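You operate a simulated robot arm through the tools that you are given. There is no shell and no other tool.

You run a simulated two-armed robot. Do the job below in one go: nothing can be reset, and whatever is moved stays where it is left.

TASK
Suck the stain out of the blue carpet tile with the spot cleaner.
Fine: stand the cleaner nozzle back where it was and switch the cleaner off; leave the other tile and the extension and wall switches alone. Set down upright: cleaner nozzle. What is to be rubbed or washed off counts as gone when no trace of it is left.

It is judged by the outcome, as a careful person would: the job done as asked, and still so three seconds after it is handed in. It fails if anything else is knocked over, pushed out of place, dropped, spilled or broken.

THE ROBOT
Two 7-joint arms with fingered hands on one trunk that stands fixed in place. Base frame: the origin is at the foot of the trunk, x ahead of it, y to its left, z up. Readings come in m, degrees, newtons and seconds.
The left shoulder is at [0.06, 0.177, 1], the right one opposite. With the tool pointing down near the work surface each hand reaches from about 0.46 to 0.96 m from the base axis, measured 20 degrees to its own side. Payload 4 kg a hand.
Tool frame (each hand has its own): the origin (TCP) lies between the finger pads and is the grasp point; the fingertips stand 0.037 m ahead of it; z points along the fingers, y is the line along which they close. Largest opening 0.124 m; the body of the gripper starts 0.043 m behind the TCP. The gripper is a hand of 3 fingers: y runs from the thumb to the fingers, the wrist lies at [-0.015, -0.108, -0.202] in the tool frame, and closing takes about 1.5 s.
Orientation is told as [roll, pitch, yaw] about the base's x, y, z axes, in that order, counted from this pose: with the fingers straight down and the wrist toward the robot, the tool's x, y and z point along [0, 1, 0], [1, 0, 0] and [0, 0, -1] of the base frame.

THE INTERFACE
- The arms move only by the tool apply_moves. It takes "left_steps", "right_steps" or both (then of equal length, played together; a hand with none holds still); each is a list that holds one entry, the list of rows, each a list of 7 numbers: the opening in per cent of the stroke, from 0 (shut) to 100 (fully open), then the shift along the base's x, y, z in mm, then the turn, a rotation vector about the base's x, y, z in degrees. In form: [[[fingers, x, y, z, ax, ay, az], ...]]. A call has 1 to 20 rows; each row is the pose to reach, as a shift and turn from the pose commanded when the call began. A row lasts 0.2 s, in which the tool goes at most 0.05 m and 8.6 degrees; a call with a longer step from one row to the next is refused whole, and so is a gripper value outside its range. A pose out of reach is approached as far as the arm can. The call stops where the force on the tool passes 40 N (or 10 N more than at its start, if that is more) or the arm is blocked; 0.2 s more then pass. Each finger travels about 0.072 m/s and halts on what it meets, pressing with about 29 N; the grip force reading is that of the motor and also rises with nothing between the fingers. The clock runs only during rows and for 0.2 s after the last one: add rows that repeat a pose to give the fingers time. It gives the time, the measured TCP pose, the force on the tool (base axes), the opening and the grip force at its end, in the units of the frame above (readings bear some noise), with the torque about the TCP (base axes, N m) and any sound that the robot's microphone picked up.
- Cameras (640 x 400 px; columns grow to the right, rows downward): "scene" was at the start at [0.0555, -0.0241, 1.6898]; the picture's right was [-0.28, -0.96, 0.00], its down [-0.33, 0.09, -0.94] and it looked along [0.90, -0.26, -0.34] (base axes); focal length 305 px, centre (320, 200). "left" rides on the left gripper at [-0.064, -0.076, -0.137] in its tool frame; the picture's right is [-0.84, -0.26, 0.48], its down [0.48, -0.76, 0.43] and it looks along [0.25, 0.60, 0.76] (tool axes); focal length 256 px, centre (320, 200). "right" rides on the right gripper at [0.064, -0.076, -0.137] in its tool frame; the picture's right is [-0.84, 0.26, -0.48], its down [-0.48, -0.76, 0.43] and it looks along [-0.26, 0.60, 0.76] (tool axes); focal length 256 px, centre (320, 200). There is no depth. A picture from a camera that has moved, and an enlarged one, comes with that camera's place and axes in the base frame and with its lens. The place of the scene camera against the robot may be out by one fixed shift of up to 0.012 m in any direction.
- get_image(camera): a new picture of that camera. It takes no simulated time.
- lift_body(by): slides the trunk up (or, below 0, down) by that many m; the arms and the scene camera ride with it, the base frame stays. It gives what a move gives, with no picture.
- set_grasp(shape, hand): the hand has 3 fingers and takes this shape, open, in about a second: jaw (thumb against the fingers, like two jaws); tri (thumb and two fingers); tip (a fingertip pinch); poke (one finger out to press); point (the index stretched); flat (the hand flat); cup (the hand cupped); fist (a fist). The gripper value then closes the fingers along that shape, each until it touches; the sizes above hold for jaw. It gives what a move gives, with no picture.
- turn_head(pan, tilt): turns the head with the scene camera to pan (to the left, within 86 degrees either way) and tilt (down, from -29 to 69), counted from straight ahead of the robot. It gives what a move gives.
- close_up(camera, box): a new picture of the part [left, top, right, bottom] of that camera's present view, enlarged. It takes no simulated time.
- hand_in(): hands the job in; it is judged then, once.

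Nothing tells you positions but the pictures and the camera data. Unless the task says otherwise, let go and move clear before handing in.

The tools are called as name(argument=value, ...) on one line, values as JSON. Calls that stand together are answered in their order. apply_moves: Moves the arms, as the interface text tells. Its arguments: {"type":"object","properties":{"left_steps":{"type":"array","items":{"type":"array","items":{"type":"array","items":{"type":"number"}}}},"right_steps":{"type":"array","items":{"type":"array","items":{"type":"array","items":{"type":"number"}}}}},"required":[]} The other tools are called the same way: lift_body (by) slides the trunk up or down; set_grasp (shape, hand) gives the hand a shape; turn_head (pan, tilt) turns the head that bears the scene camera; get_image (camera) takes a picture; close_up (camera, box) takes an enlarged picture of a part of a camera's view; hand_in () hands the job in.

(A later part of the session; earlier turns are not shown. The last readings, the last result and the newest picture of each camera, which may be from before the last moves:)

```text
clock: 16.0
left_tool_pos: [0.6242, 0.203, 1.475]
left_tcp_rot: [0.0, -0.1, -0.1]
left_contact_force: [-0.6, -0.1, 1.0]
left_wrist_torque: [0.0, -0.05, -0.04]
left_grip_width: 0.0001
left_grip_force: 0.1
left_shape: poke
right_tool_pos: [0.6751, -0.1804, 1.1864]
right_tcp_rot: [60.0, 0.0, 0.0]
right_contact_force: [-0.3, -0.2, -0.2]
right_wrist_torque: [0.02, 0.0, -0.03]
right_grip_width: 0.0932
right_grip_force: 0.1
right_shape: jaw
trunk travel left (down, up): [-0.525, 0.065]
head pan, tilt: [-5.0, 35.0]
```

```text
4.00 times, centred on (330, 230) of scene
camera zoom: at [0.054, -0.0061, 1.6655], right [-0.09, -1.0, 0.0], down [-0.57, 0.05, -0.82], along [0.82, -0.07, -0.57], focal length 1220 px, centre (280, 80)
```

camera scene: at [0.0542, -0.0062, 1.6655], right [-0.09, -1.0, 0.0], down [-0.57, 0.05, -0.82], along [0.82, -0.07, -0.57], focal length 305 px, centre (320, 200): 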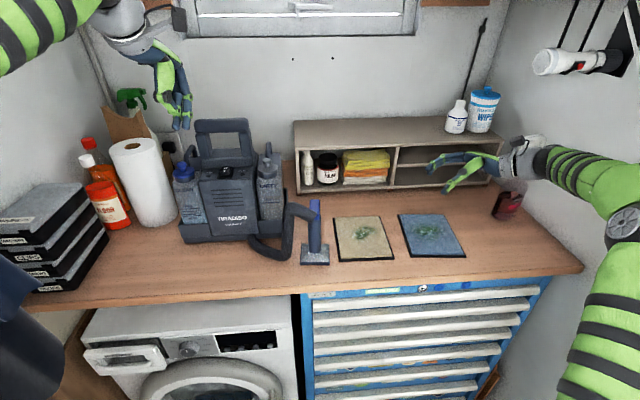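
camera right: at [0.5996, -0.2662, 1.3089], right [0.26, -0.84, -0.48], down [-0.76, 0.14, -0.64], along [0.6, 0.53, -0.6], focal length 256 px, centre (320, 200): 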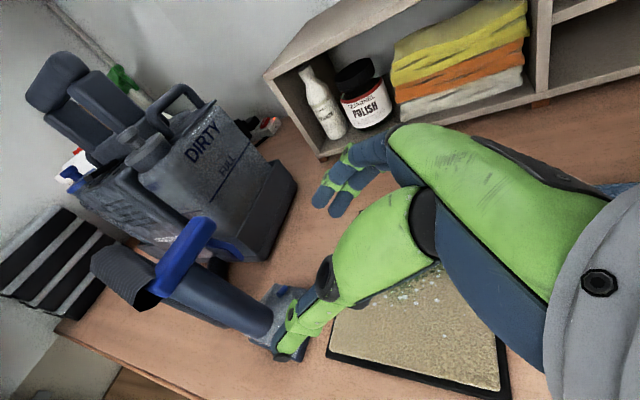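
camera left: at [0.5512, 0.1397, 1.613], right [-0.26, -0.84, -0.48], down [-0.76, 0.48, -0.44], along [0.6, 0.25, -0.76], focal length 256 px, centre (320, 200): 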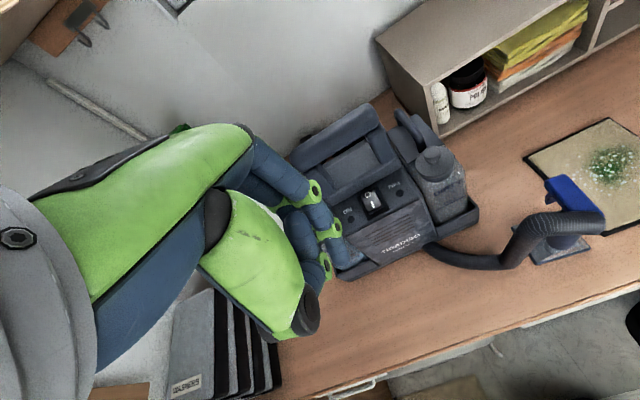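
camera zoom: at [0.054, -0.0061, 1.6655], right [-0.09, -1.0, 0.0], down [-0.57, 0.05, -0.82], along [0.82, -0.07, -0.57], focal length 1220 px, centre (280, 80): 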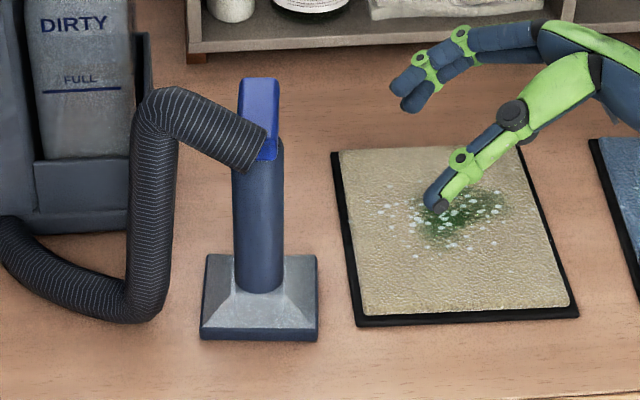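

Combining all views, the bench is at about z 1.05 and the post axis at about (0.660, −0.045). I'll advance along the tool axis to put the post between thumb and fingers.

apply_moves(right_steps=[[[75, -15, 0, 0, 0, 0, 0], [75, -15, 25, -13, 0, 0, 0], [75, -15, 50, -27, 0, 0, 0], [75, -15, 75, -40, 0, 0, 0], [75, -15, 95, -51, 0, 0, 0], [75, -15, 95, -51, 0, 0, 0]]])

get_image(camera="right")

close_up(camera="scene", box=[270, 170, 400, 280])

close_up(camera="left", box=[440, 120, 640, 280])

```text
clock: 17.4
left_tool_pos: [0.6256, 0.2038, 1.4759]
left_tcp_rot: [0.0, -0.1, -0.1]
left_contact_force: [0.0, -0.8, 0.7]
left_wrist_torque: [0.03, 0.0, -0.01]
left_grip_width: 0.0
left_grip_force: 0.0
left_shape: poke
right_tool_pos: [0.6613, -0.0844, 1.138]
right_tcp_rot: [59.9, 0.0, -0.1]
right_contact_force: [-0.5, 0.5, -0.3]
right_wrist_torque: [0.0, 0.01, 0.0]
right_grip_width: 0.0932
right_grip_force: 0.1
right_shape: jaw
trunk travel left (down, up): [-0.525, 0.065]
head pan, tilt: [-5.0, 35.0]
```

```text
taken
camera right: at [0.5863, -0.1703, 1.2587], right [0.26, -0.84, -0.48], down [-0.76, 0.14, -0.64], along [0.6, 0.53, -0.6], focal length 256 px, centre (320, 200)
```

right: 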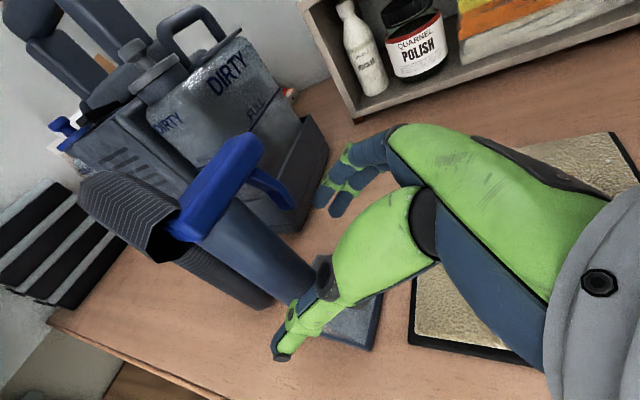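

```text
3.64 times, centred on (335, 225) of scene
camera zoom: at [0.0538, -0.006, 1.6656], right [-0.09, -1.0, 0.0], down [-0.57, 0.05, -0.82], along [0.82, -0.07, -0.57], focal length 1109 px, centre (266, 109)
```

zoom: 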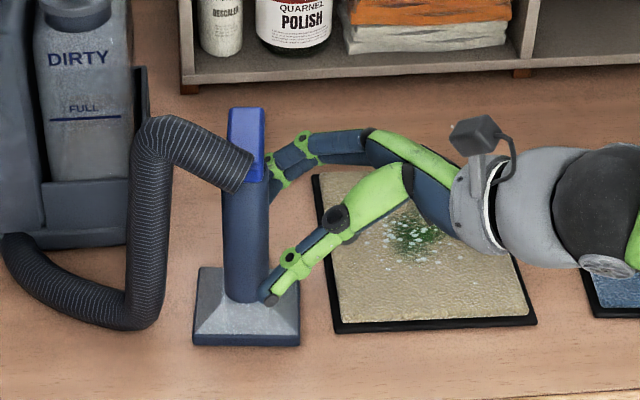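

```text
2.50 times, centred on (540, 200) of left
camera zoom: at [0.5511, 0.1396, 1.6131], right [-0.26, -0.84, -0.48], down [-0.76, 0.48, -0.44], along [0.6, 0.25, -0.76], focal length 640 px, centre (-230, 200)
```

zoom: 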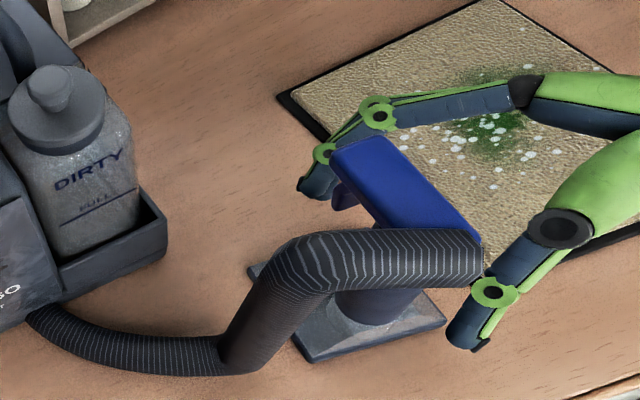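

The thumb is on the near side and the fingers on the far side of the post, with nothing touched yet. I'll go in the last 40 mm and then close slowly.

apply_moves(right_steps=[[[75, 0, 12, -7, 0, 0, 0], [75, 0, 24, -13, 0, 0, 0], [75, 0, 37, -20, 0, 0, 0], [75, 0, 37, -20, 0, 0, 0]]])

get_image(camera="right")

close_up(camera="scene", box=[270, 170, 400, 280])

close_up(camera="left", box=[440, 120, 640, 280])

```text
clock: 18.4
left_tool_pos: [0.6256, 0.204, 1.4759]
left_tcp_rot: [0.1, -0.1, -0.1]
left_contact_force: [0.8, -0.2, -0.1]
left_wrist_torque: [-0.02, 0.0, 0.01]
left_grip_width: 0.0
left_grip_force: 0.0
left_shape: poke
right_tool_pos: [0.6597, -0.0475, 1.1165]
right_tcp_rot: [60.0, 0.0, 0.1]
right_contact_force: [-1.1, 0.2, -0.3]
right_wrist_torque: [-0.03, 0.0, 0.0]
right_grip_width: 0.093
right_grip_force: 0.0
right_shape: jaw
trunk travel left (down, up): [-0.525, 0.065]
head pan, tilt: [-5.0, 35.0]
```

```text
taken
camera right: at [0.5839, -0.1333, 1.2393], right [0.26, -0.84, -0.48], down [-0.76, 0.14, -0.64], along [0.6, 0.53, -0.6], focal length 256 px, centre (320, 200)
```

right: 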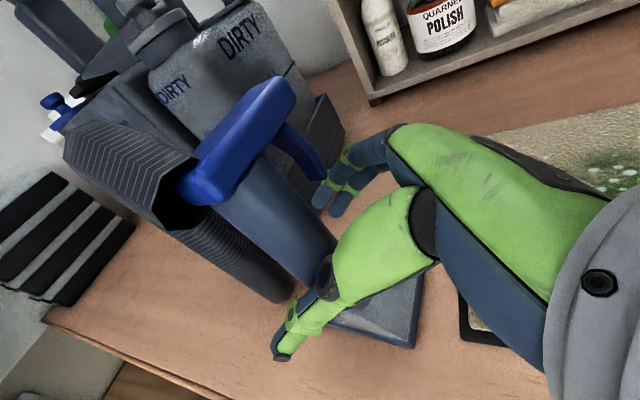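

```text
3.64 times, centred on (335, 225) of scene
camera zoom: at [0.0538, -0.0062, 1.6656], right [-0.09, -1.0, 0.0], down [-0.57, 0.05, -0.82], along [0.82, -0.07, -0.57], focal length 1109 px, centre (266, 109)
```

zoom: 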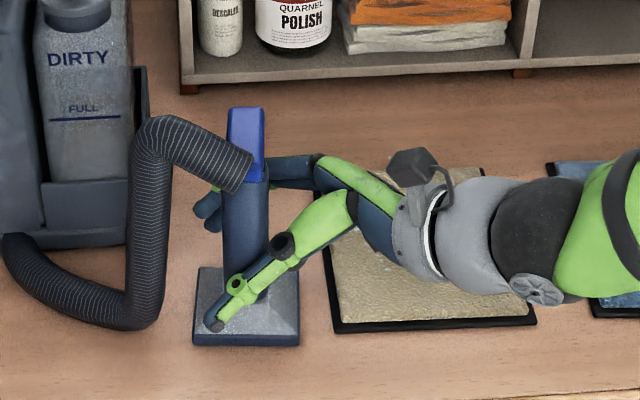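

```text
2.50 times, centred on (540, 200) of left
camera zoom: at [0.5511, 0.1393, 1.6131], right [-0.26, -0.84, -0.48], down [-0.76, 0.48, -0.44], along [0.6, 0.25, -0.76], focal length 640 px, centre (-230, 200)
```

zoom: 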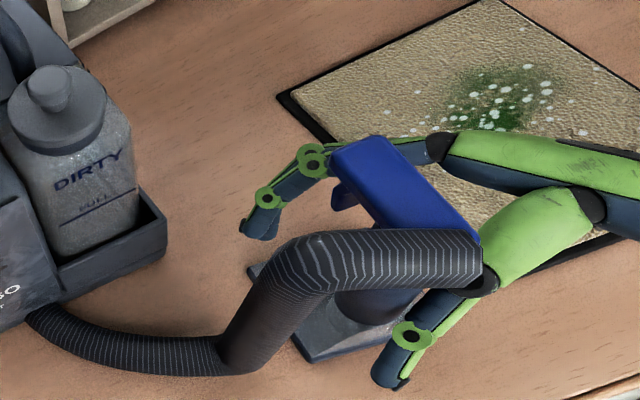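

The post is well inside the hand. Closing now.

apply_moves(right_steps=[[[60, 0, 0, 0, 0, 0, 0], [50, 0, 0, 0, 0, 0, 0], [42, 0, 0, 0, 0, 0, 0], [35, 0, 0, 0, 0, 0, 0], [25, 0, 0, 0, 0, 0, 0], [12, 0, 0, 0, 0, 0, 0], [0, 0, 0, 0, 0, 0, 0], [0, 0, 0, 0, 0, 0, 0], [0, 0, 0, 0, 0, 0, 0], [0, 0, 0, 0, 0, 0, 0]]])

get_image(camera="right")

close_up(camera="scene", box=[270, 170, 400, 280])

close_up(camera="left", box=[440, 120, 640, 280])

```text
clock: 20.6
left_tool_pos: [0.6276, 0.2043, 1.4769]
left_tcp_rot: [0.1, -0.1, 0.0]
left_contact_force: [0.4, 0.7, 0.7]
left_wrist_torque: [0.02, 0.0, -0.01]
left_grip_width: 0.0
left_grip_force: 0.1
left_shape: poke
right_tool_pos: [0.6574, -0.0474, 1.1165]
right_tcp_rot: [60.1, 0.0, 0.0]
right_contact_force: [-0.1, -0.5, -0.3]
right_wrist_torque: [0.03, 0.02, -0.02]
right_grip_width: 0.0206
right_grip_force: 29.3
right_shape: jaw
trunk travel left (down, up): [-0.525, 0.065]
head pan, tilt: [-5.0, 35.0]
```

```text
taken
camera right: at [0.584, -0.1331, 1.2395], right [0.26, -0.84, -0.48], down [-0.76, 0.14, -0.64], along [0.6, 0.53, -0.6], focal length 256 px, centre (320, 200)
```

right: 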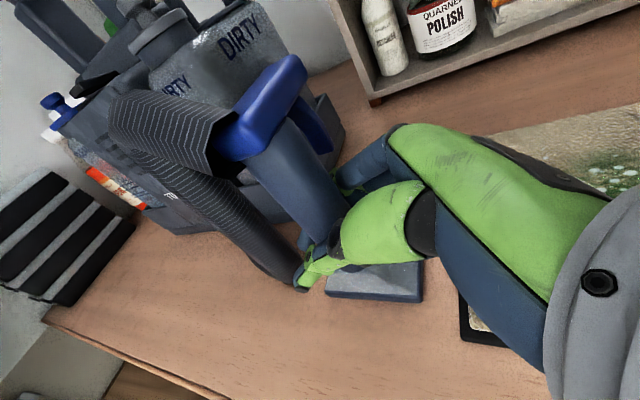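

```text
3.64 times, centred on (335, 225) of scene
camera zoom: at [0.054, -0.006, 1.6655], right [-0.09, -1.0, 0.0], down [-0.57, 0.05, -0.82], along [0.82, -0.07, -0.57], focal length 1109 px, centre (266, 109)
```

zoom: 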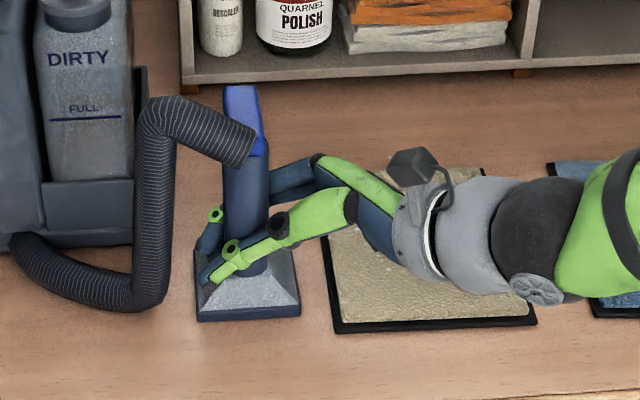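

```text
2.50 times, centred on (540, 200) of left
camera zoom: at [0.5513, 0.1397, 1.613], right [-0.26, -0.84, -0.48], down [-0.76, 0.48, -0.44], along [0.6, 0.25, -0.76], focal length 640 px, centre (-230, 200)
```

zoom: 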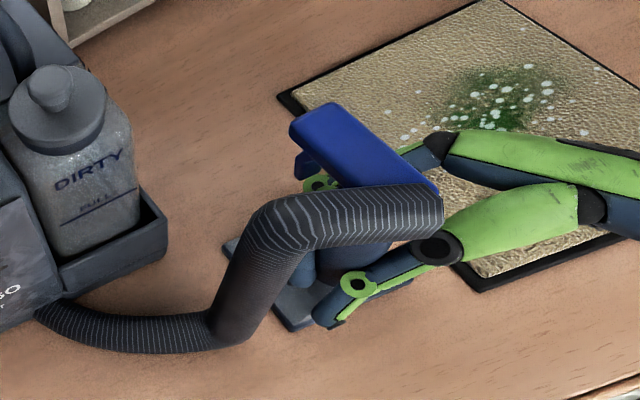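

The nozzle was nudged about 30 mm away from the robot by the thumb as the hand closed, but it's gripped (29 N) and upright; I'll correct for that when I set it back. Lifting a little to check the hold.

apply_moves(right_steps=[[[0, 0, 0, 10, 0, 0, 0], [0, 0, 0, 25, 0, 0, 0], [0, 0, 0, 40, 0, 0, 0], [0, 0, 0, 40, 0, 0, 0]]])

get_image(camera="right")

close_up(camera="scene", box=[270, 170, 400, 280])

close_up(camera="left", box=[440, 120, 640, 280])

```text
clock: 21.6
left_tool_pos: [0.6264, 0.2047, 1.4765]
left_tcp_rot: [0.0, 0.0, 0.0]
left_contact_force: [-0.6, -0.3, -0.3]
left_wrist_torque: [-0.03, 0.0, -0.01]
left_grip_width: 0.0001
left_grip_force: 0.1
left_shape: poke
right_tool_pos: [0.6591, -0.0475, 1.1565]
right_tcp_rot: [60.1, 0.0, 0.1]
right_contact_force: [0.1, -0.4, -2.3]
right_wrist_torque: [0.04, 0.05, 0.01]
right_grip_width: 0.0201
right_grip_force: 29.5
right_shape: jaw
trunk travel left (down, up): [-0.525, 0.065]
head pan, tilt: [-5.0, 35.0]
```

```text
taken
camera right: at [0.583, -0.1341, 1.279], right [0.26, -0.84, -0.48], down [-0.76, 0.14, -0.63], along [0.6, 0.53, -0.6], focal length 256 px, centre (320, 200)
```

right: 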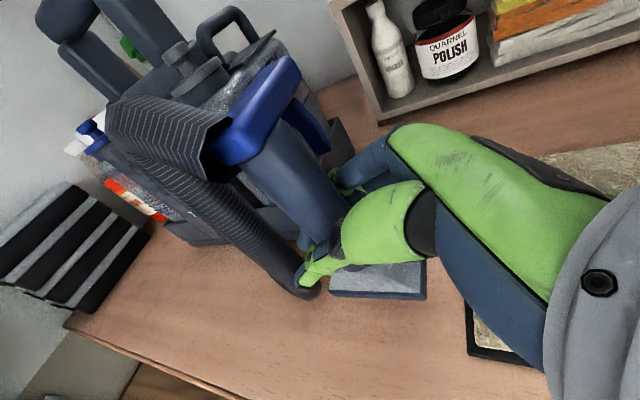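

```text
3.64 times, centred on (335, 225) of scene
camera zoom: at [0.0544, -0.006, 1.6655], right [-0.09, -1.0, 0.0], down [-0.57, 0.05, -0.82], along [0.82, -0.07, -0.57], focal length 1109 px, centre (266, 109)
```

zoom: 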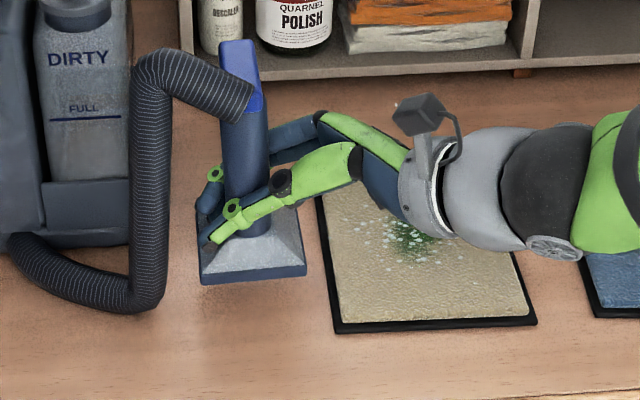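

```text
2.50 times, centred on (540, 200) of left
camera zoom: at [0.5517, 0.1396, 1.6128], right [-0.26, -0.84, -0.48], down [-0.76, 0.48, -0.44], along [0.6, 0.25, -0.76], focal length 640 px, centre (-230, 200)
```

zoom: 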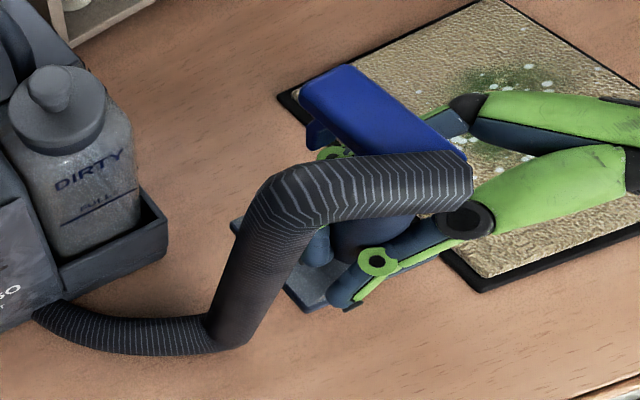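

The nozzle hangs securely with a lean of about 4°, which I'll correct with roll. I'll raise it and carry it over to above the blue tile in stages, watching the hose and cleaner.

apply_moves(right_steps=[[[0, 0, 0, 30, 2, 0, 0], [0, 0, 0, 64, 4, 0, 0], [0, 4, -30, 64, 4, 0, 0], [0, 8, -60, 64, 4, 0, 0], [0, 11, -90, 64, 4, 0, 0], [0, 14, -120, 64, 4, 0, 0], [0, 17, -150, 64, 4, 0, 0], [0, 17, -150, 64, 4, 0, 0]]])

get_image(camera="scene")

get_image(camera="left")

```text
clock: 23.4
left_tool_pos: [0.6256, 0.2048, 1.4764]
left_tcp_rot: [-0.1, -0.1, 0.0]
left_contact_force: [0.5, 0.1, -0.2]
left_wrist_torque: [-0.02, 0.0, 0.0]
left_grip_width: 0.0
left_grip_force: 0.2
left_shape: poke
right_tool_pos: [0.6769, -0.1971, 1.2205]
right_tcp_rot: [63.9, 0.1, 0.0]
right_contact_force: [-0.6, 0.0, -3.0]
right_wrist_torque: [0.01, 0.09, -0.02]
right_grip_width: 0.0197
right_grip_force: 29.7
right_shape: jaw
trunk travel left (down, up): [-0.525, 0.065]
head pan, tilt: [-5.0, 35.0]
```

```text
taken
camera scene: at [0.0542, -0.0056, 1.6655], right [-0.09, -1.0, 0.0], down [-0.57, 0.05, -0.82], along [0.82, -0.07, -0.57], focal length 305 px, centre (320, 200)
```

scene: 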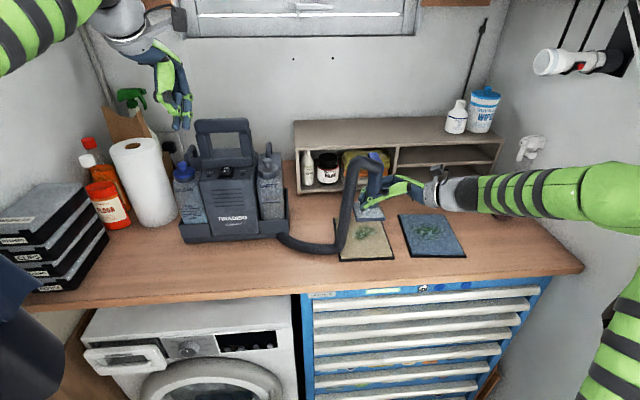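

```text
taken
camera left: at [0.5515, 0.1401, 1.6129], right [-0.26, -0.84, -0.48], down [-0.76, 0.48, -0.44], along [0.6, 0.25, -0.76], focal length 256 px, centre (320, 200)
```

left: 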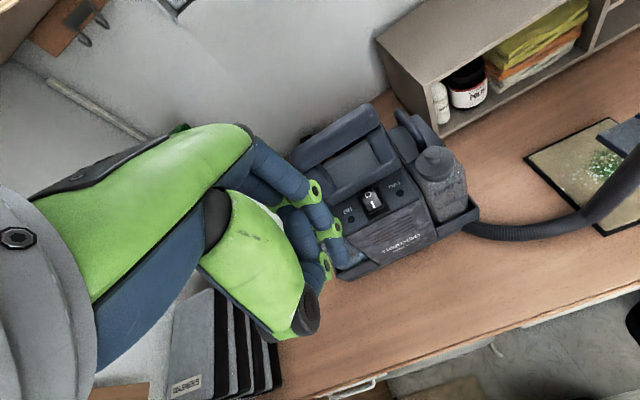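

The hose follows freely and the cleaner and tiles haven't moved. Continuing to above the blue tile.

apply_moves(right_steps=[[[0, 2, -30, 0, 0, 0, 0], [0, 4, -60, 0, 0, 0, 0], [0, 6, -90, 0, 0, 0, 0], [0, 8, -120, 0, 0, 0, 0], [0, 10, -150, 0, 0, 0, 0], [0, 12, -180, 0, 0, 0, 0], [0, 12, -198, 0, 0, 0, 0], [0, 12, -198, 0, 0, 0, 0]]])

close_up(camera="scene", box=[320, 130, 540, 290])

get_image(camera="right")

get_image(camera="left")

```text
clock: 25.2
left_tool_pos: [0.6266, 0.2044, 1.4771]
left_tcp_rot: [0.0, 0.0, 0.0]
left_contact_force: [-0.1, 0.3, 1.2]
left_wrist_torque: [-0.03, 0.01, -0.01]
left_grip_width: 0.0
left_grip_force: 0.1
left_shape: poke
right_tool_pos: [0.6879, -0.3969, 1.2197]
right_tcp_rot: [64.0, 0.1, 0.1]
right_contact_force: [0.6, -0.4, -3.1]
right_wrist_torque: [0.02, 0.06, 0.01]
right_grip_width: 0.0199
right_grip_force: 29.4
right_shape: jaw
trunk travel left (down, up): [-0.525, 0.065]
head pan, tilt: [-5.0, 35.0]
```

```text
2.50 times, centred on (430, 210) of scene
camera zoom: at [0.0541, -0.0059, 1.6655], right [-0.09, -1.0, 0.0], down [-0.57, 0.05, -0.82], along [0.82, -0.07, -0.57], focal length 762 px, centre (45, 175)
```

zoom: 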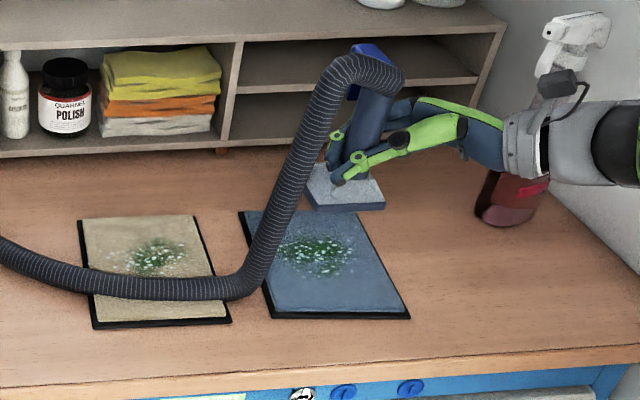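

```text
taken
camera right: at [0.6127, -0.4922, 1.3367], right [0.26, -0.8, -0.54], down [-0.76, 0.18, -0.62], along [0.6, 0.57, -0.56], focal length 256 px, centre (320, 200)
```

right: 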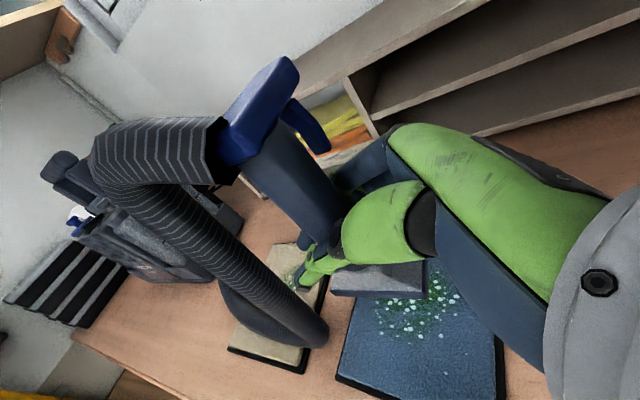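

```text
taken
camera left: at [0.5514, 0.1398, 1.613], right [-0.26, -0.84, -0.48], down [-0.76, 0.48, -0.44], along [0.6, 0.25, -0.76], focal length 256 px, centre (320, 200)
```

left: 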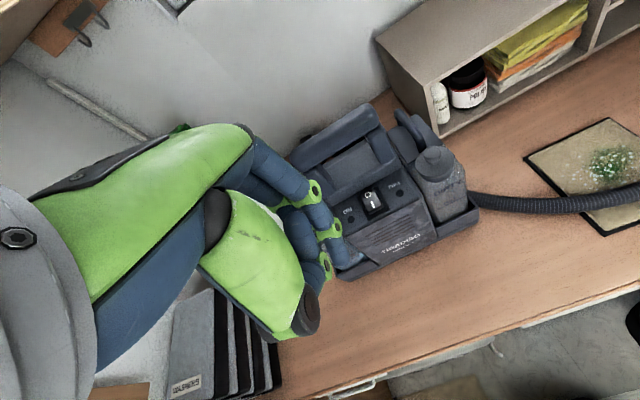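

The nozzle hovers above the blue stain. Now I'll bring the left finger, tilted 40° forward, to a spot short of the rocker's "I" end.

apply_moves(left_steps=[[[0, 9, -3, -17, 0, -7, 0], [0, 18, -7, -34, 0, -14, 0], [0, 27, -10, -51, 0, -21, 0], [0, 36, -13, -68, 0, -28, 0], [0, 45, -17, -86, 0, -35, 0], [0, 54, -20, -103, 0, -40, 0], [0, 54, -20, -103, 0, -40, 0]]])

get_image(camera="left")

close_up(camera="scene", box=[150, 80, 310, 240])

get_image(camera="right")

```text
clock: 26.8
left_tool_pos: [0.6791, 0.1844, 1.3716]
left_tcp_rot: [0.1, -40.1, -0.2]
left_contact_force: [-0.4, -0.2, 0.4]
left_wrist_torque: [0.0, 0.0, 0.0]
left_grip_width: 0.0
left_grip_force: 0.0
left_shape: poke
right_tool_pos: [0.6891, -0.3975, 1.2189]
right_tcp_rot: [64.0, 0.1, 0.1]
right_contact_force: [-0.7, -0.4, -1.3]
right_wrist_torque: [0.0, 0.11, 0.01]
right_grip_width: 0.0198
right_grip_force: 28.6
right_shape: jaw
trunk travel left (down, up): [-0.525, 0.065]
head pan, tilt: [-5.0, 35.0]
```

```text
taken
camera left: at [0.5341, 0.1197, 1.4279], right [0.11, -0.84, -0.53], down [-0.3, 0.48, -0.82], along [0.95, 0.25, -0.2], focal length 256 px, centre (320, 200)
```

left: 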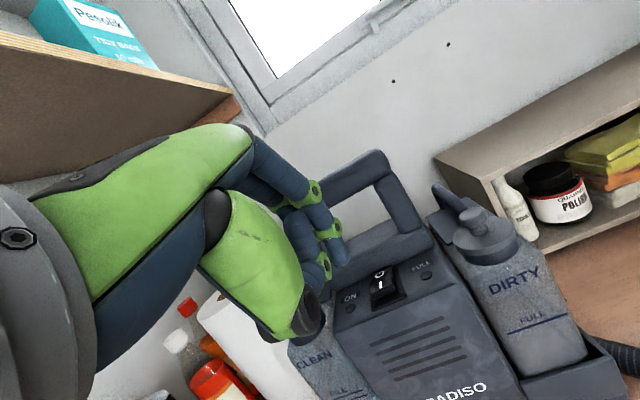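

```text
2.50 times, centred on (230, 160) of scene
camera zoom: at [0.0539, -0.0061, 1.6656], right [-0.09, -1.0, 0.0], down [-0.57, 0.05, -0.82], along [0.82, -0.07, -0.57], focal length 762 px, centre (545, 300)
```

zoom: 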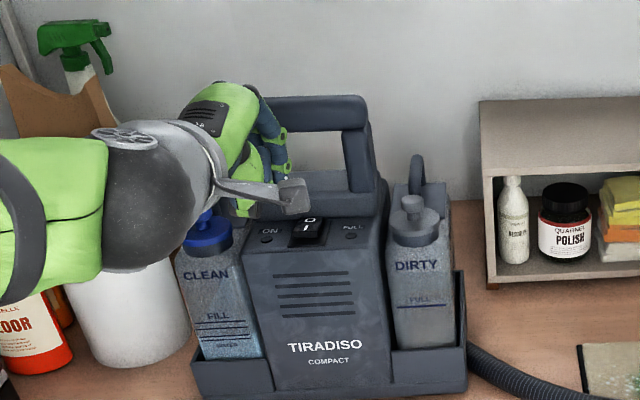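

```text
taken
camera right: at [0.6126, -0.4921, 1.3366], right [0.26, -0.8, -0.54], down [-0.76, 0.18, -0.62], along [0.6, 0.57, -0.56], focal length 256 px, centre (320, 200)
```

right: 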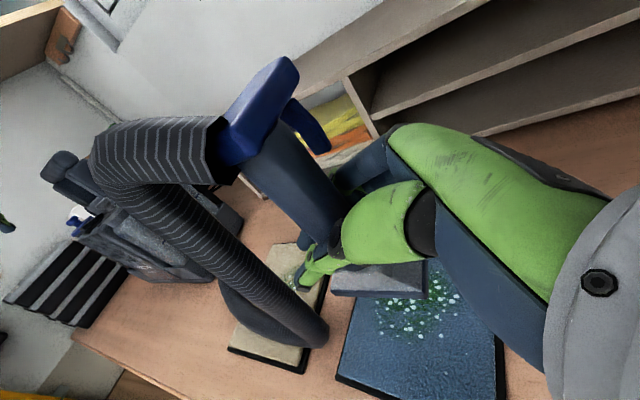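

The new low viewpoint helps to place the rocker; zooming in.

close_up(camera="left", box=[280, 180, 460, 330])

```text
2.67 times, centred on (370, 255) of left
camera zoom: at [0.5341, 0.1197, 1.4279], right [0.11, -0.84, -0.53], down [-0.3, 0.48, -0.82], along [0.95, 0.25, -0.2], focal length 683 px, centre (187, 53)
```

zoom: 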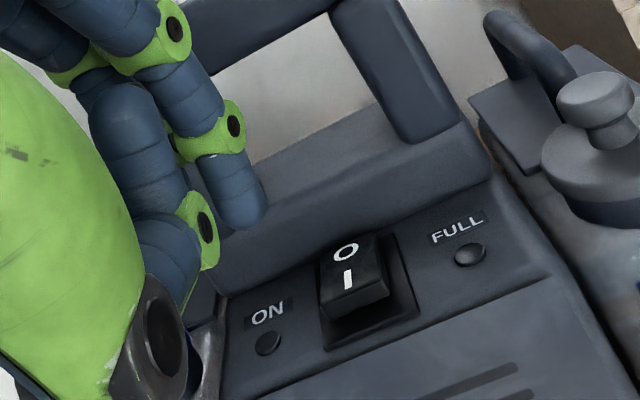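

Refined: the rocker's I end is at about (0.751, 0.173, 1.281), with the fingertip predicted correctly at TCP + (15, −9, −27) mm. I'll bring the tip directly over the I end first.

apply_moves(left_steps=[[[0, 14, 0, 0, 0, 0, 0], [0, 28, -1, -4, 0, 0, 0], [0, 42, -2, -12, 0, 0, 0], [0, 56, -2, -20, 0, 0, 0], [0, 56, -2, -20, 0, 0, 0]]])

close_up(camera="left", box=[280, 180, 460, 330])

close_up(camera="scene", box=[170, 80, 290, 220])

```text
clock: 28.0
left_tool_pos: [0.7357, 0.1825, 1.3532]
left_tcp_rot: [0.0, -40.1, 0.0]
left_contact_force: [-0.3, 0.8, -0.8]
left_wrist_torque: [0.01, -0.02, -0.02]
left_grip_width: 0.0002
left_grip_force: 0.1
left_shape: poke
right_tool_pos: [0.687, -0.3979, 1.2214]
right_tcp_rot: [64.0, 0.1, -0.1]
right_contact_force: [0.4, -0.3, -2.3]
right_wrist_torque: [0.0, 0.08, 0.02]
right_grip_width: 0.0195
right_grip_force: 28.9
right_shape: jaw
trunk travel left (down, up): [-0.525, 0.065]
head pan, tilt: [-5.0, 35.0]
```

```text
2.67 times, centred on (370, 255) of left
camera zoom: at [0.5913, 0.1185, 1.4094], right [0.11, -0.84, -0.53], down [-0.3, 0.48, -0.82], along [0.95, 0.25, -0.2], focal length 683 px, centre (187, 53)
```

zoom: 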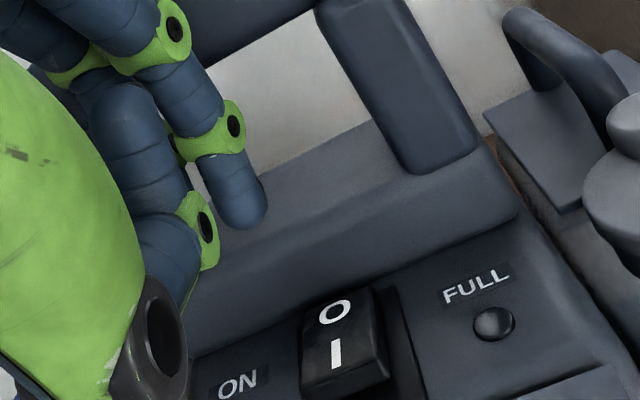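

```text
2.86 times, centred on (230, 150) of scene
camera zoom: at [0.0539, -0.0061, 1.6656], right [-0.09, -1.0, 0.0], down [-0.57, 0.05, -0.82], along [0.82, -0.07, -0.57], focal length 871 px, centre (577, 343)
```

zoom: 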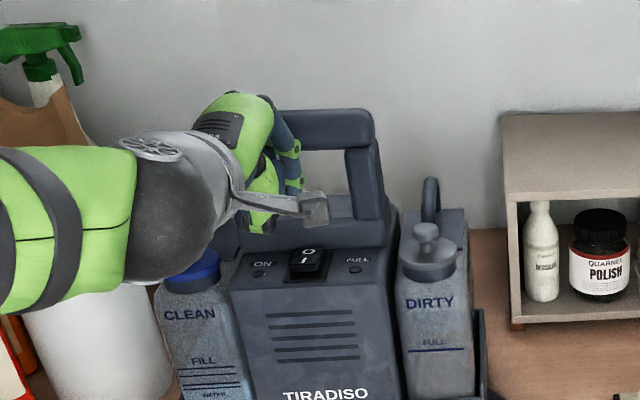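

The tip is right over the I end. I'll press straight down in small steps.

apply_moves(left_steps=[[[0, 0, 0, -12, 0, 0, 0], [0, 0, 0, -24, 0, 0, 0], [0, 0, 0, -34, 0, 0, 0], [0, 0, 0, -39, 0, 0, 0], [0, 0, 0, -43, 0, 0, 0], [0, 0, 0, -47, 0, 0, 0]]])

close_up(camera="left", box=[280, 180, 460, 330])

close_up(camera="scene", box=[170, 80, 290, 220])

```text
clock: 29.4
left_tool_pos: [0.7355, 0.1805, 1.3065]
left_tcp_rot: [0.0, -40.1, -0.1]
left_contact_force: [0.2, 0.1, -0.6]
left_wrist_torque: [-0.03, 0.02, -0.01]
left_grip_width: 0.0001
left_grip_force: 0.0
left_shape: poke
right_tool_pos: [0.6882, -0.3971, 1.2201]
right_tcp_rot: [64.0, 0.0, 0.0]
right_contact_force: [0.1, 0.2, -2.5]
right_wrist_torque: [0.05, 0.1, 0.01]
right_grip_width: 0.0197
right_grip_force: 29.0
right_shape: jaw
trunk travel left (down, up): [-0.525, 0.065]
head pan, tilt: [-5.0, 35.0]
```

```text
2.67 times, centred on (370, 255) of left
camera zoom: at [0.5914, 0.1164, 1.3627], right [0.11, -0.84, -0.53], down [-0.3, 0.48, -0.82], along [0.95, 0.25, -0.2], focal length 683 px, centre (187, 53)
```

zoom: 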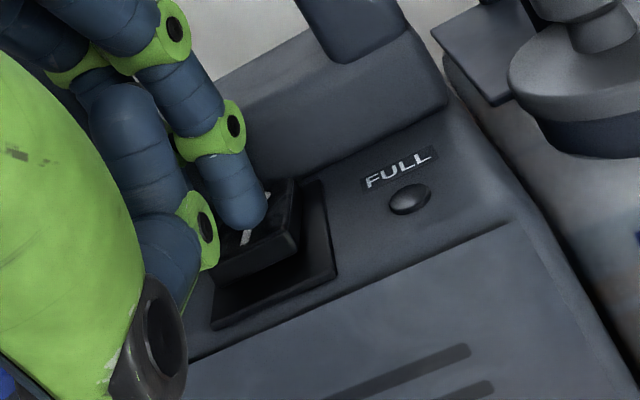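

```text
2.86 times, centred on (230, 150) of scene
camera zoom: at [0.0542, -0.0061, 1.6655], right [-0.09, -1.0, 0.0], down [-0.57, 0.05, -0.82], along [0.82, -0.07, -0.57], focal length 871 px, centre (577, 343)
```

zoom: 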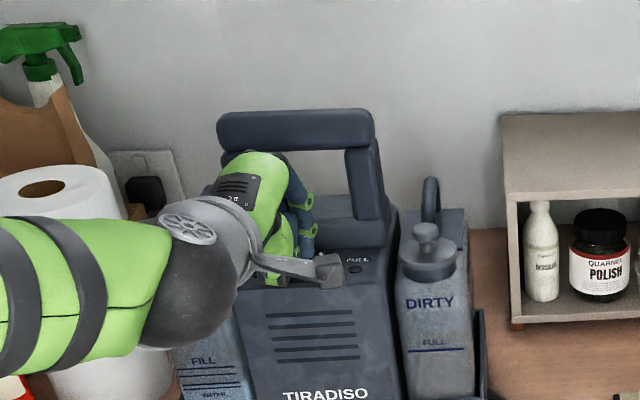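

The tip is just above the rocker's I half with no contact yet. I'll move 4 mm toward the near end and press on down.

apply_moves(left_steps=[[[0, -4, 0, 0, 0, 0, 0], [0, -4, 0, -3, 0, 0, 0], [0, -4, 0, -6, 0, 0, 0], [0, -4, 0, -9, 0, 0, 0], [0, -4, 0, -12, 0, 0, 0]]])

close_up(camera="left", box=[280, 180, 460, 330])

```text
clock: 30.6
left_tool_pos: [0.7293, 0.1815, 1.3]
left_tcp_rot: [-0.1, -40.7, 0.1]
left_contact_force: [0.8, 1.8, 25.5]
left_wrist_torque: [0.23, -0.63, 0.01]
left_grip_width: 0.0002
left_grip_force: 0.0
left_shape: poke
right_tool_pos: [0.6868, -0.3978, 1.2223]
right_tcp_rot: [64.0, 0.0, 0.0]
right_contact_force: [0.4, -0.9, -3.0]
right_wrist_torque: [0.0, 0.08, 0.06]
right_grip_width: 0.0196
right_grip_force: 29.0
right_shape: jaw
trunk travel left (down, up): [-0.525, 0.065]
head pan, tilt: [-5.0, 35.0]
```

```text
2.67 times, centred on (370, 255) of left
camera zoom: at [0.5843, 0.1169, 1.3545], right [0.12, -0.84, -0.53], down [-0.29, 0.48, -0.82], along [0.95, 0.26, -0.19], focal length 683 px, centre (187, 53)
```

zoom: 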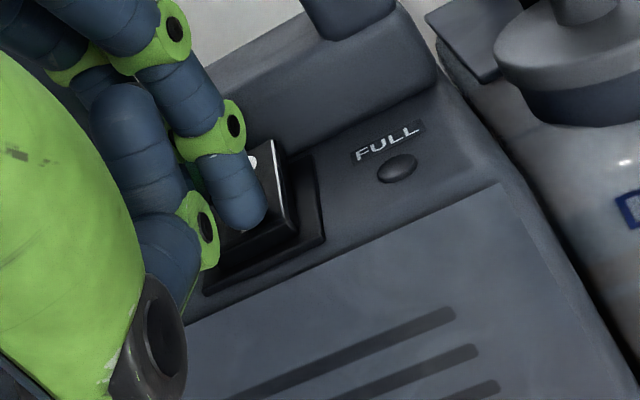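

The finger met the rocker with about 25 N, and its far end looks raised now. I'll back off and check.

apply_moves(left_steps=[[[0, 0, 0, 12, 0, 0, 0], [0, -5, 0, 30, 0, 0, 0], [0, -25, 0, 45, 0, 0, 0], [0, -56, 0, 70, 0, 0, 0], [0, -56, 0, 70, 0, 0, 0]]])

close_up(camera="left", box=[280, 180, 460, 330])

close_up(camera="scene", box=[170, 80, 290, 220])

```text
clock: 31.8
left_tool_pos: [0.6763, 0.1845, 1.3626]
left_tcp_rot: [0.0, -40.0, -0.1]
left_contact_force: [-0.3, -0.8, 0.1]
left_wrist_torque: [0.02, -0.03, -0.02]
left_grip_width: 0.0001
left_grip_force: 0.1
left_shape: poke
right_tool_pos: [0.6899, -0.3978, 1.2203]
right_tcp_rot: [64.0, 0.1, 0.0]
right_contact_force: [0.5, 0.1, -2.9]
right_wrist_torque: [0.01, 0.1, 0.0]
right_grip_width: 0.0196
right_grip_force: 29.5
right_shape: jaw
trunk travel left (down, up): [-0.525, 0.065]
head pan, tilt: [-5.0, 35.0]
```

```text
2.67 times, centred on (370, 255) of left
camera zoom: at [0.5314, 0.1189, 1.4191], right [0.11, -0.84, -0.53], down [-0.3, 0.48, -0.82], along [0.95, 0.25, -0.2], focal length 683 px, centre (187, 53)
```

zoom: 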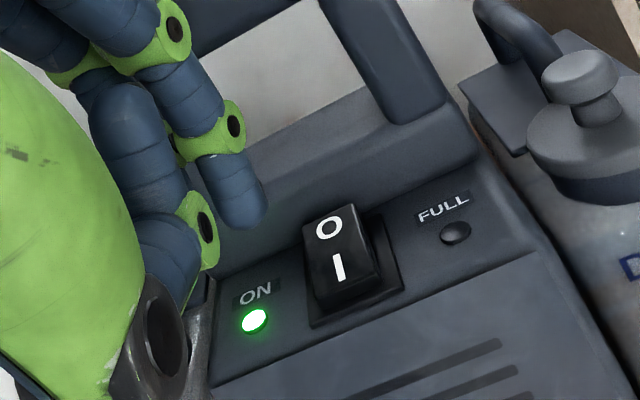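

```text
2.86 times, centred on (230, 150) of scene
camera zoom: at [0.0552, -0.0061, 1.6654], right [-0.09, -1.0, 0.0], down [-0.57, 0.05, -0.82], along [0.82, -0.07, -0.57], focal length 871 px, centre (577, 343)
```

zoom: 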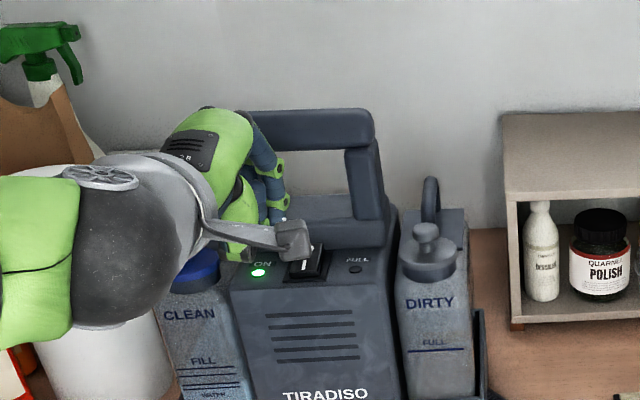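

The green ON lamp is lit, so the cleaner is running. Now I'll lower the nozzle onto the stain, checking for contact.

apply_moves(right_steps=[[[0, 0, 0, -20, 0, 0, 0], [0, 0, 0, -40, 0, 0, 0], [0, 0, 0, -55, 0, 0, 0], [0, 0, 0, -65, 0, 0, 0], [0, 0, 0, -72, 0, 0, 0], [0, 0, 0, -72, 0, 0, 0]]])

close_up(camera="scene", box=[340, 150, 500, 280])

get_image(camera="right")

```text
clock: 33.2
left_tool_pos: [0.6746, 0.184, 1.3636]
left_tcp_rot: [-0.1, -40.1, 0.0]
left_contact_force: [0.6, 0.7, -0.4]
left_wrist_torque: [0.0, 0.01, 0.01]
left_grip_width: 0.0
left_grip_force: 0.1
left_shape: poke
right_tool_pos: [0.6881, -0.3961, 1.1483]
right_tcp_rot: [64.0, 0.0, -0.1]
right_contact_force: [0.3, -0.2, -2.5]
right_wrist_torque: [0.05, 0.08, 0.02]
right_grip_width: 0.0198
right_grip_force: 29.1
right_shape: jaw
trunk travel left (down, up): [-0.525, 0.065]
head pan, tilt: [-5.0, 35.0]
```

```text
3.08 times, centred on (420, 215) of scene
camera zoom: at [0.0541, -0.006, 1.6655], right [-0.09, -1.0, 0.0], down [-0.57, 0.05, -0.82], along [0.82, -0.07, -0.57], focal length 938 px, centre (12, 154)
```

zoom: 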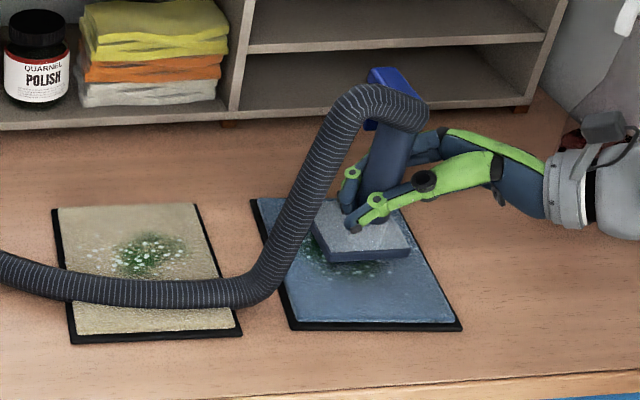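

```text
taken
camera right: at [0.613, -0.4907, 1.2647], right [0.26, -0.8, -0.54], down [-0.76, 0.18, -0.62], along [0.6, 0.57, -0.56], focal length 256 px, centre (320, 200)
```

right: 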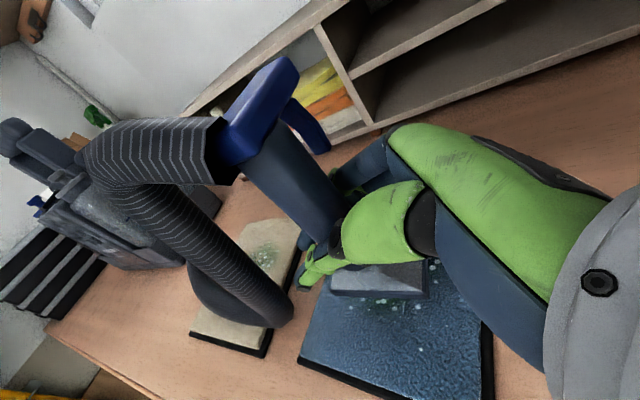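

No contact yet; about 15–20 mm to go. Lowering gently.

apply_moves(right_steps=[[[0, 0, 0, -4, 0, 0, 0], [0, 0, 0, -8, 0, 0, 0], [0, 0, 0, -11, 0, 0, 0], [0, 0, 0, -14, 0, 0, 0], [0, 0, 0, -16, 0, 0, 0]]])

close_up(camera="scene", box=[340, 150, 500, 280])

close_up(camera="right", box=[270, 200, 510, 400])

```text
clock: 34.4
left_tool_pos: [0.6757, 0.1826, 1.3637]
left_tcp_rot: [-0.1, -40.1, -0.2]
left_contact_force: [0.4, -0.8, 0.1]
left_wrist_torque: [0.01, -0.01, -0.02]
left_grip_width: 0.0
left_grip_force: 0.1
left_shape: poke
right_tool_pos: [0.6883, -0.3965, 1.1302]
right_tcp_rot: [64.0, 0.1, 0.0]
right_contact_force: [-0.3, 0.2, -2.3]
right_wrist_torque: [-0.01, 0.08, 0.02]
right_grip_width: 0.0196
right_grip_force: 29.1
right_shape: jaw
trunk travel left (down, up): [-0.525, 0.065]
head pan, tilt: [-5.0, 35.0]
```

```text
3.08 times, centred on (420, 215) of scene
camera zoom: at [0.0542, -0.0062, 1.6655], right [-0.09, -1.0, 0.0], down [-0.57, 0.05, -0.82], along [0.82, -0.07, -0.57], focal length 938 px, centre (12, 154)
```

zoom: 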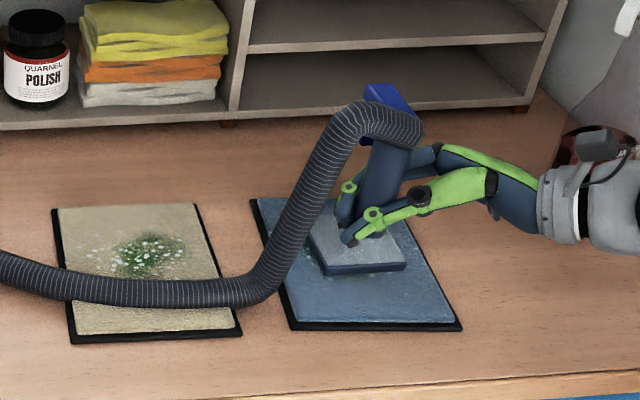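

```text
2.00 times, centred on (390, 300) of right
camera zoom: at [0.6138, -0.4914, 1.2475], right [0.26, -0.8, -0.54], down [-0.76, 0.18, -0.62], along [0.6, 0.57, -0.56], focal length 512 px, centre (180, 0)
```

zoom: 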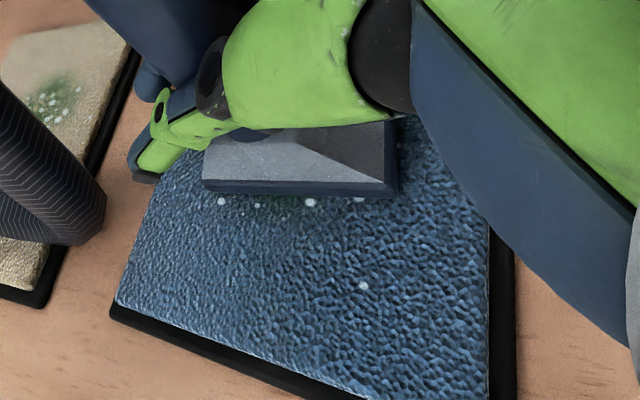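

Almost touching. Down a few more millimetres until the force reading changes.

apply_moves(right_steps=[[[0, 0, 0, -2, 0, 0, 0], [0, 0, 0, -4, 0, 0, 0], [0, 0, 0, -6, 0, 0, 0]]])

close_up(camera="right", box=[270, 200, 510, 400])

```text
clock: 35.2
left_tool_pos: [0.6742, 0.1833, 1.3639]
left_tcp_rot: [0.0, -40.1, -0.1]
left_contact_force: [0.2, 1.0, -1.0]
left_wrist_torque: [-0.02, -0.01, -0.02]
left_grip_width: 0.0
left_grip_force: 0.1
left_shape: poke
right_tool_pos: [0.6892, -0.397, 1.1279]
right_tcp_rot: [64.0, -0.1, -0.1]
right_contact_force: [0.2, 0.7, 3.8]
right_wrist_torque: [-0.04, -0.01, 0.05]
right_grip_width: 0.0197
right_grip_force: 28.6
right_shape: jaw
trunk travel left (down, up): [-0.525, 0.065]
head pan, tilt: [-5.0, 35.0]
```

```text
2.00 times, centred on (390, 300) of right
camera zoom: at [0.6137, -0.491, 1.2444], right [0.26, -0.8, -0.54], down [-0.76, 0.18, -0.63], along [0.6, 0.57, -0.56], focal length 512 px, centre (180, 0)
```

zoom: 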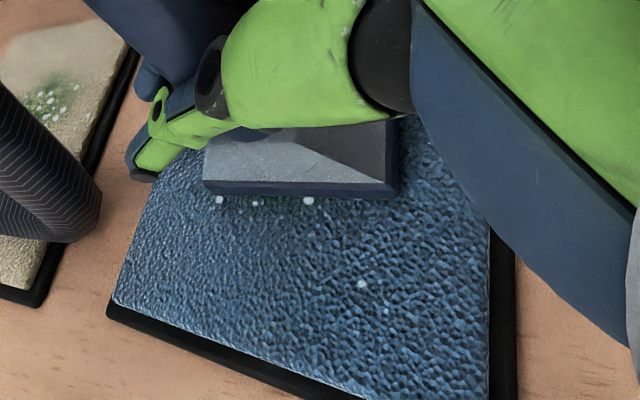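

The nozzle rests on the tile with light pressure (about 6 N). I'll make the first slow sweep toward the robot and back and check both the stain and that the tile stays put.

apply_moves(right_steps=[[[0, -5, 0, 0, 0, 0, 0], [0, -10, 0, 0, 0, 0, 0], [0, -15, 0, 0, 0, 0, 0], [0, -20, 0, 0, 0, 0, 0], [0, -25, 0, 0, 0, 0, 0], [0, -30, 0, 0, 0, 0, 0], [0, -35, 0, 0, 0, 0, 0], [0, -40, 0, 0, 0, 0, 0], [0, -45, 0, 0, 0, 0, 0], [0, -50, 0, 0, 0, 0, 0]]])

get_image(camera="right")

close_up(camera="scene", box=[340, 150, 500, 280])

```text
clock: 37.4
left_tool_pos: [0.6759, 0.1848, 1.3639]
left_tcp_rot: [-0.1, -40.1, 0.0]
left_contact_force: [0.5, 0.0, -0.3]
left_wrist_torque: [-0.01, -0.03, -0.04]
left_grip_width: 0.0002
left_grip_force: 0.0
left_shape: poke
right_tool_pos: [0.6392, -0.3974, 1.1278]
right_tcp_rot: [64.1, 0.0, -0.1]
right_contact_force: [17.3, 1.9, 23.0]
right_wrist_torque: [0.59, -2.02, -0.24]
right_grip_width: 0.0172
right_grip_force: 29.7
right_shape: jaw
trunk travel left (down, up): [-0.525, 0.065]
head pan, tilt: [-5.0, 35.0]
```

```text
taken
camera right: at [0.5635, -0.4912, 1.2437], right [0.26, -0.8, -0.54], down [-0.76, 0.18, -0.62], along [0.6, 0.57, -0.56], focal length 256 px, centre (320, 200)
```

right: 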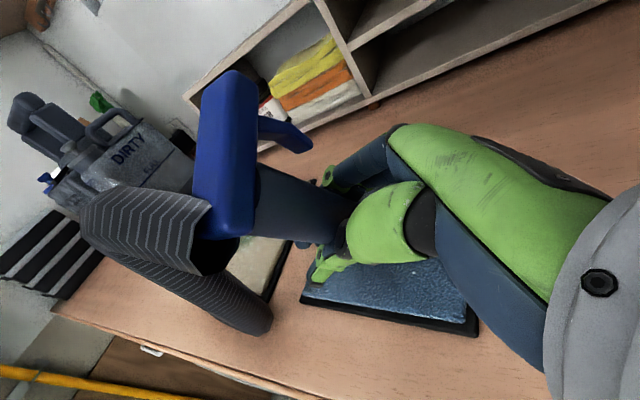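

```text
3.08 times, centred on (420, 215) of scene
camera zoom: at [0.0543, -0.0045, 1.6656], right [-0.09, -1.0, 0.0], down [-0.57, 0.05, -0.82], along [0.82, -0.07, -0.57], focal length 938 px, centre (12, 154)
```

zoom: 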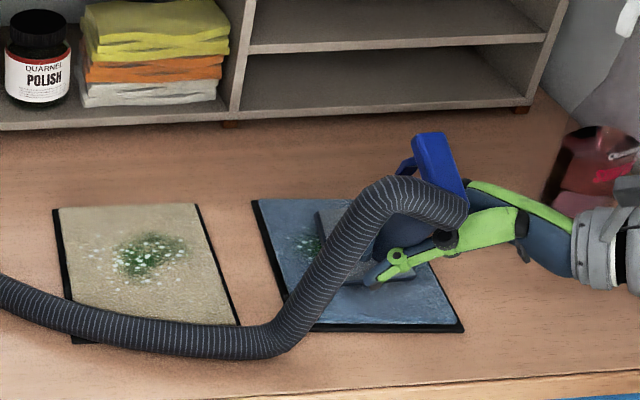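

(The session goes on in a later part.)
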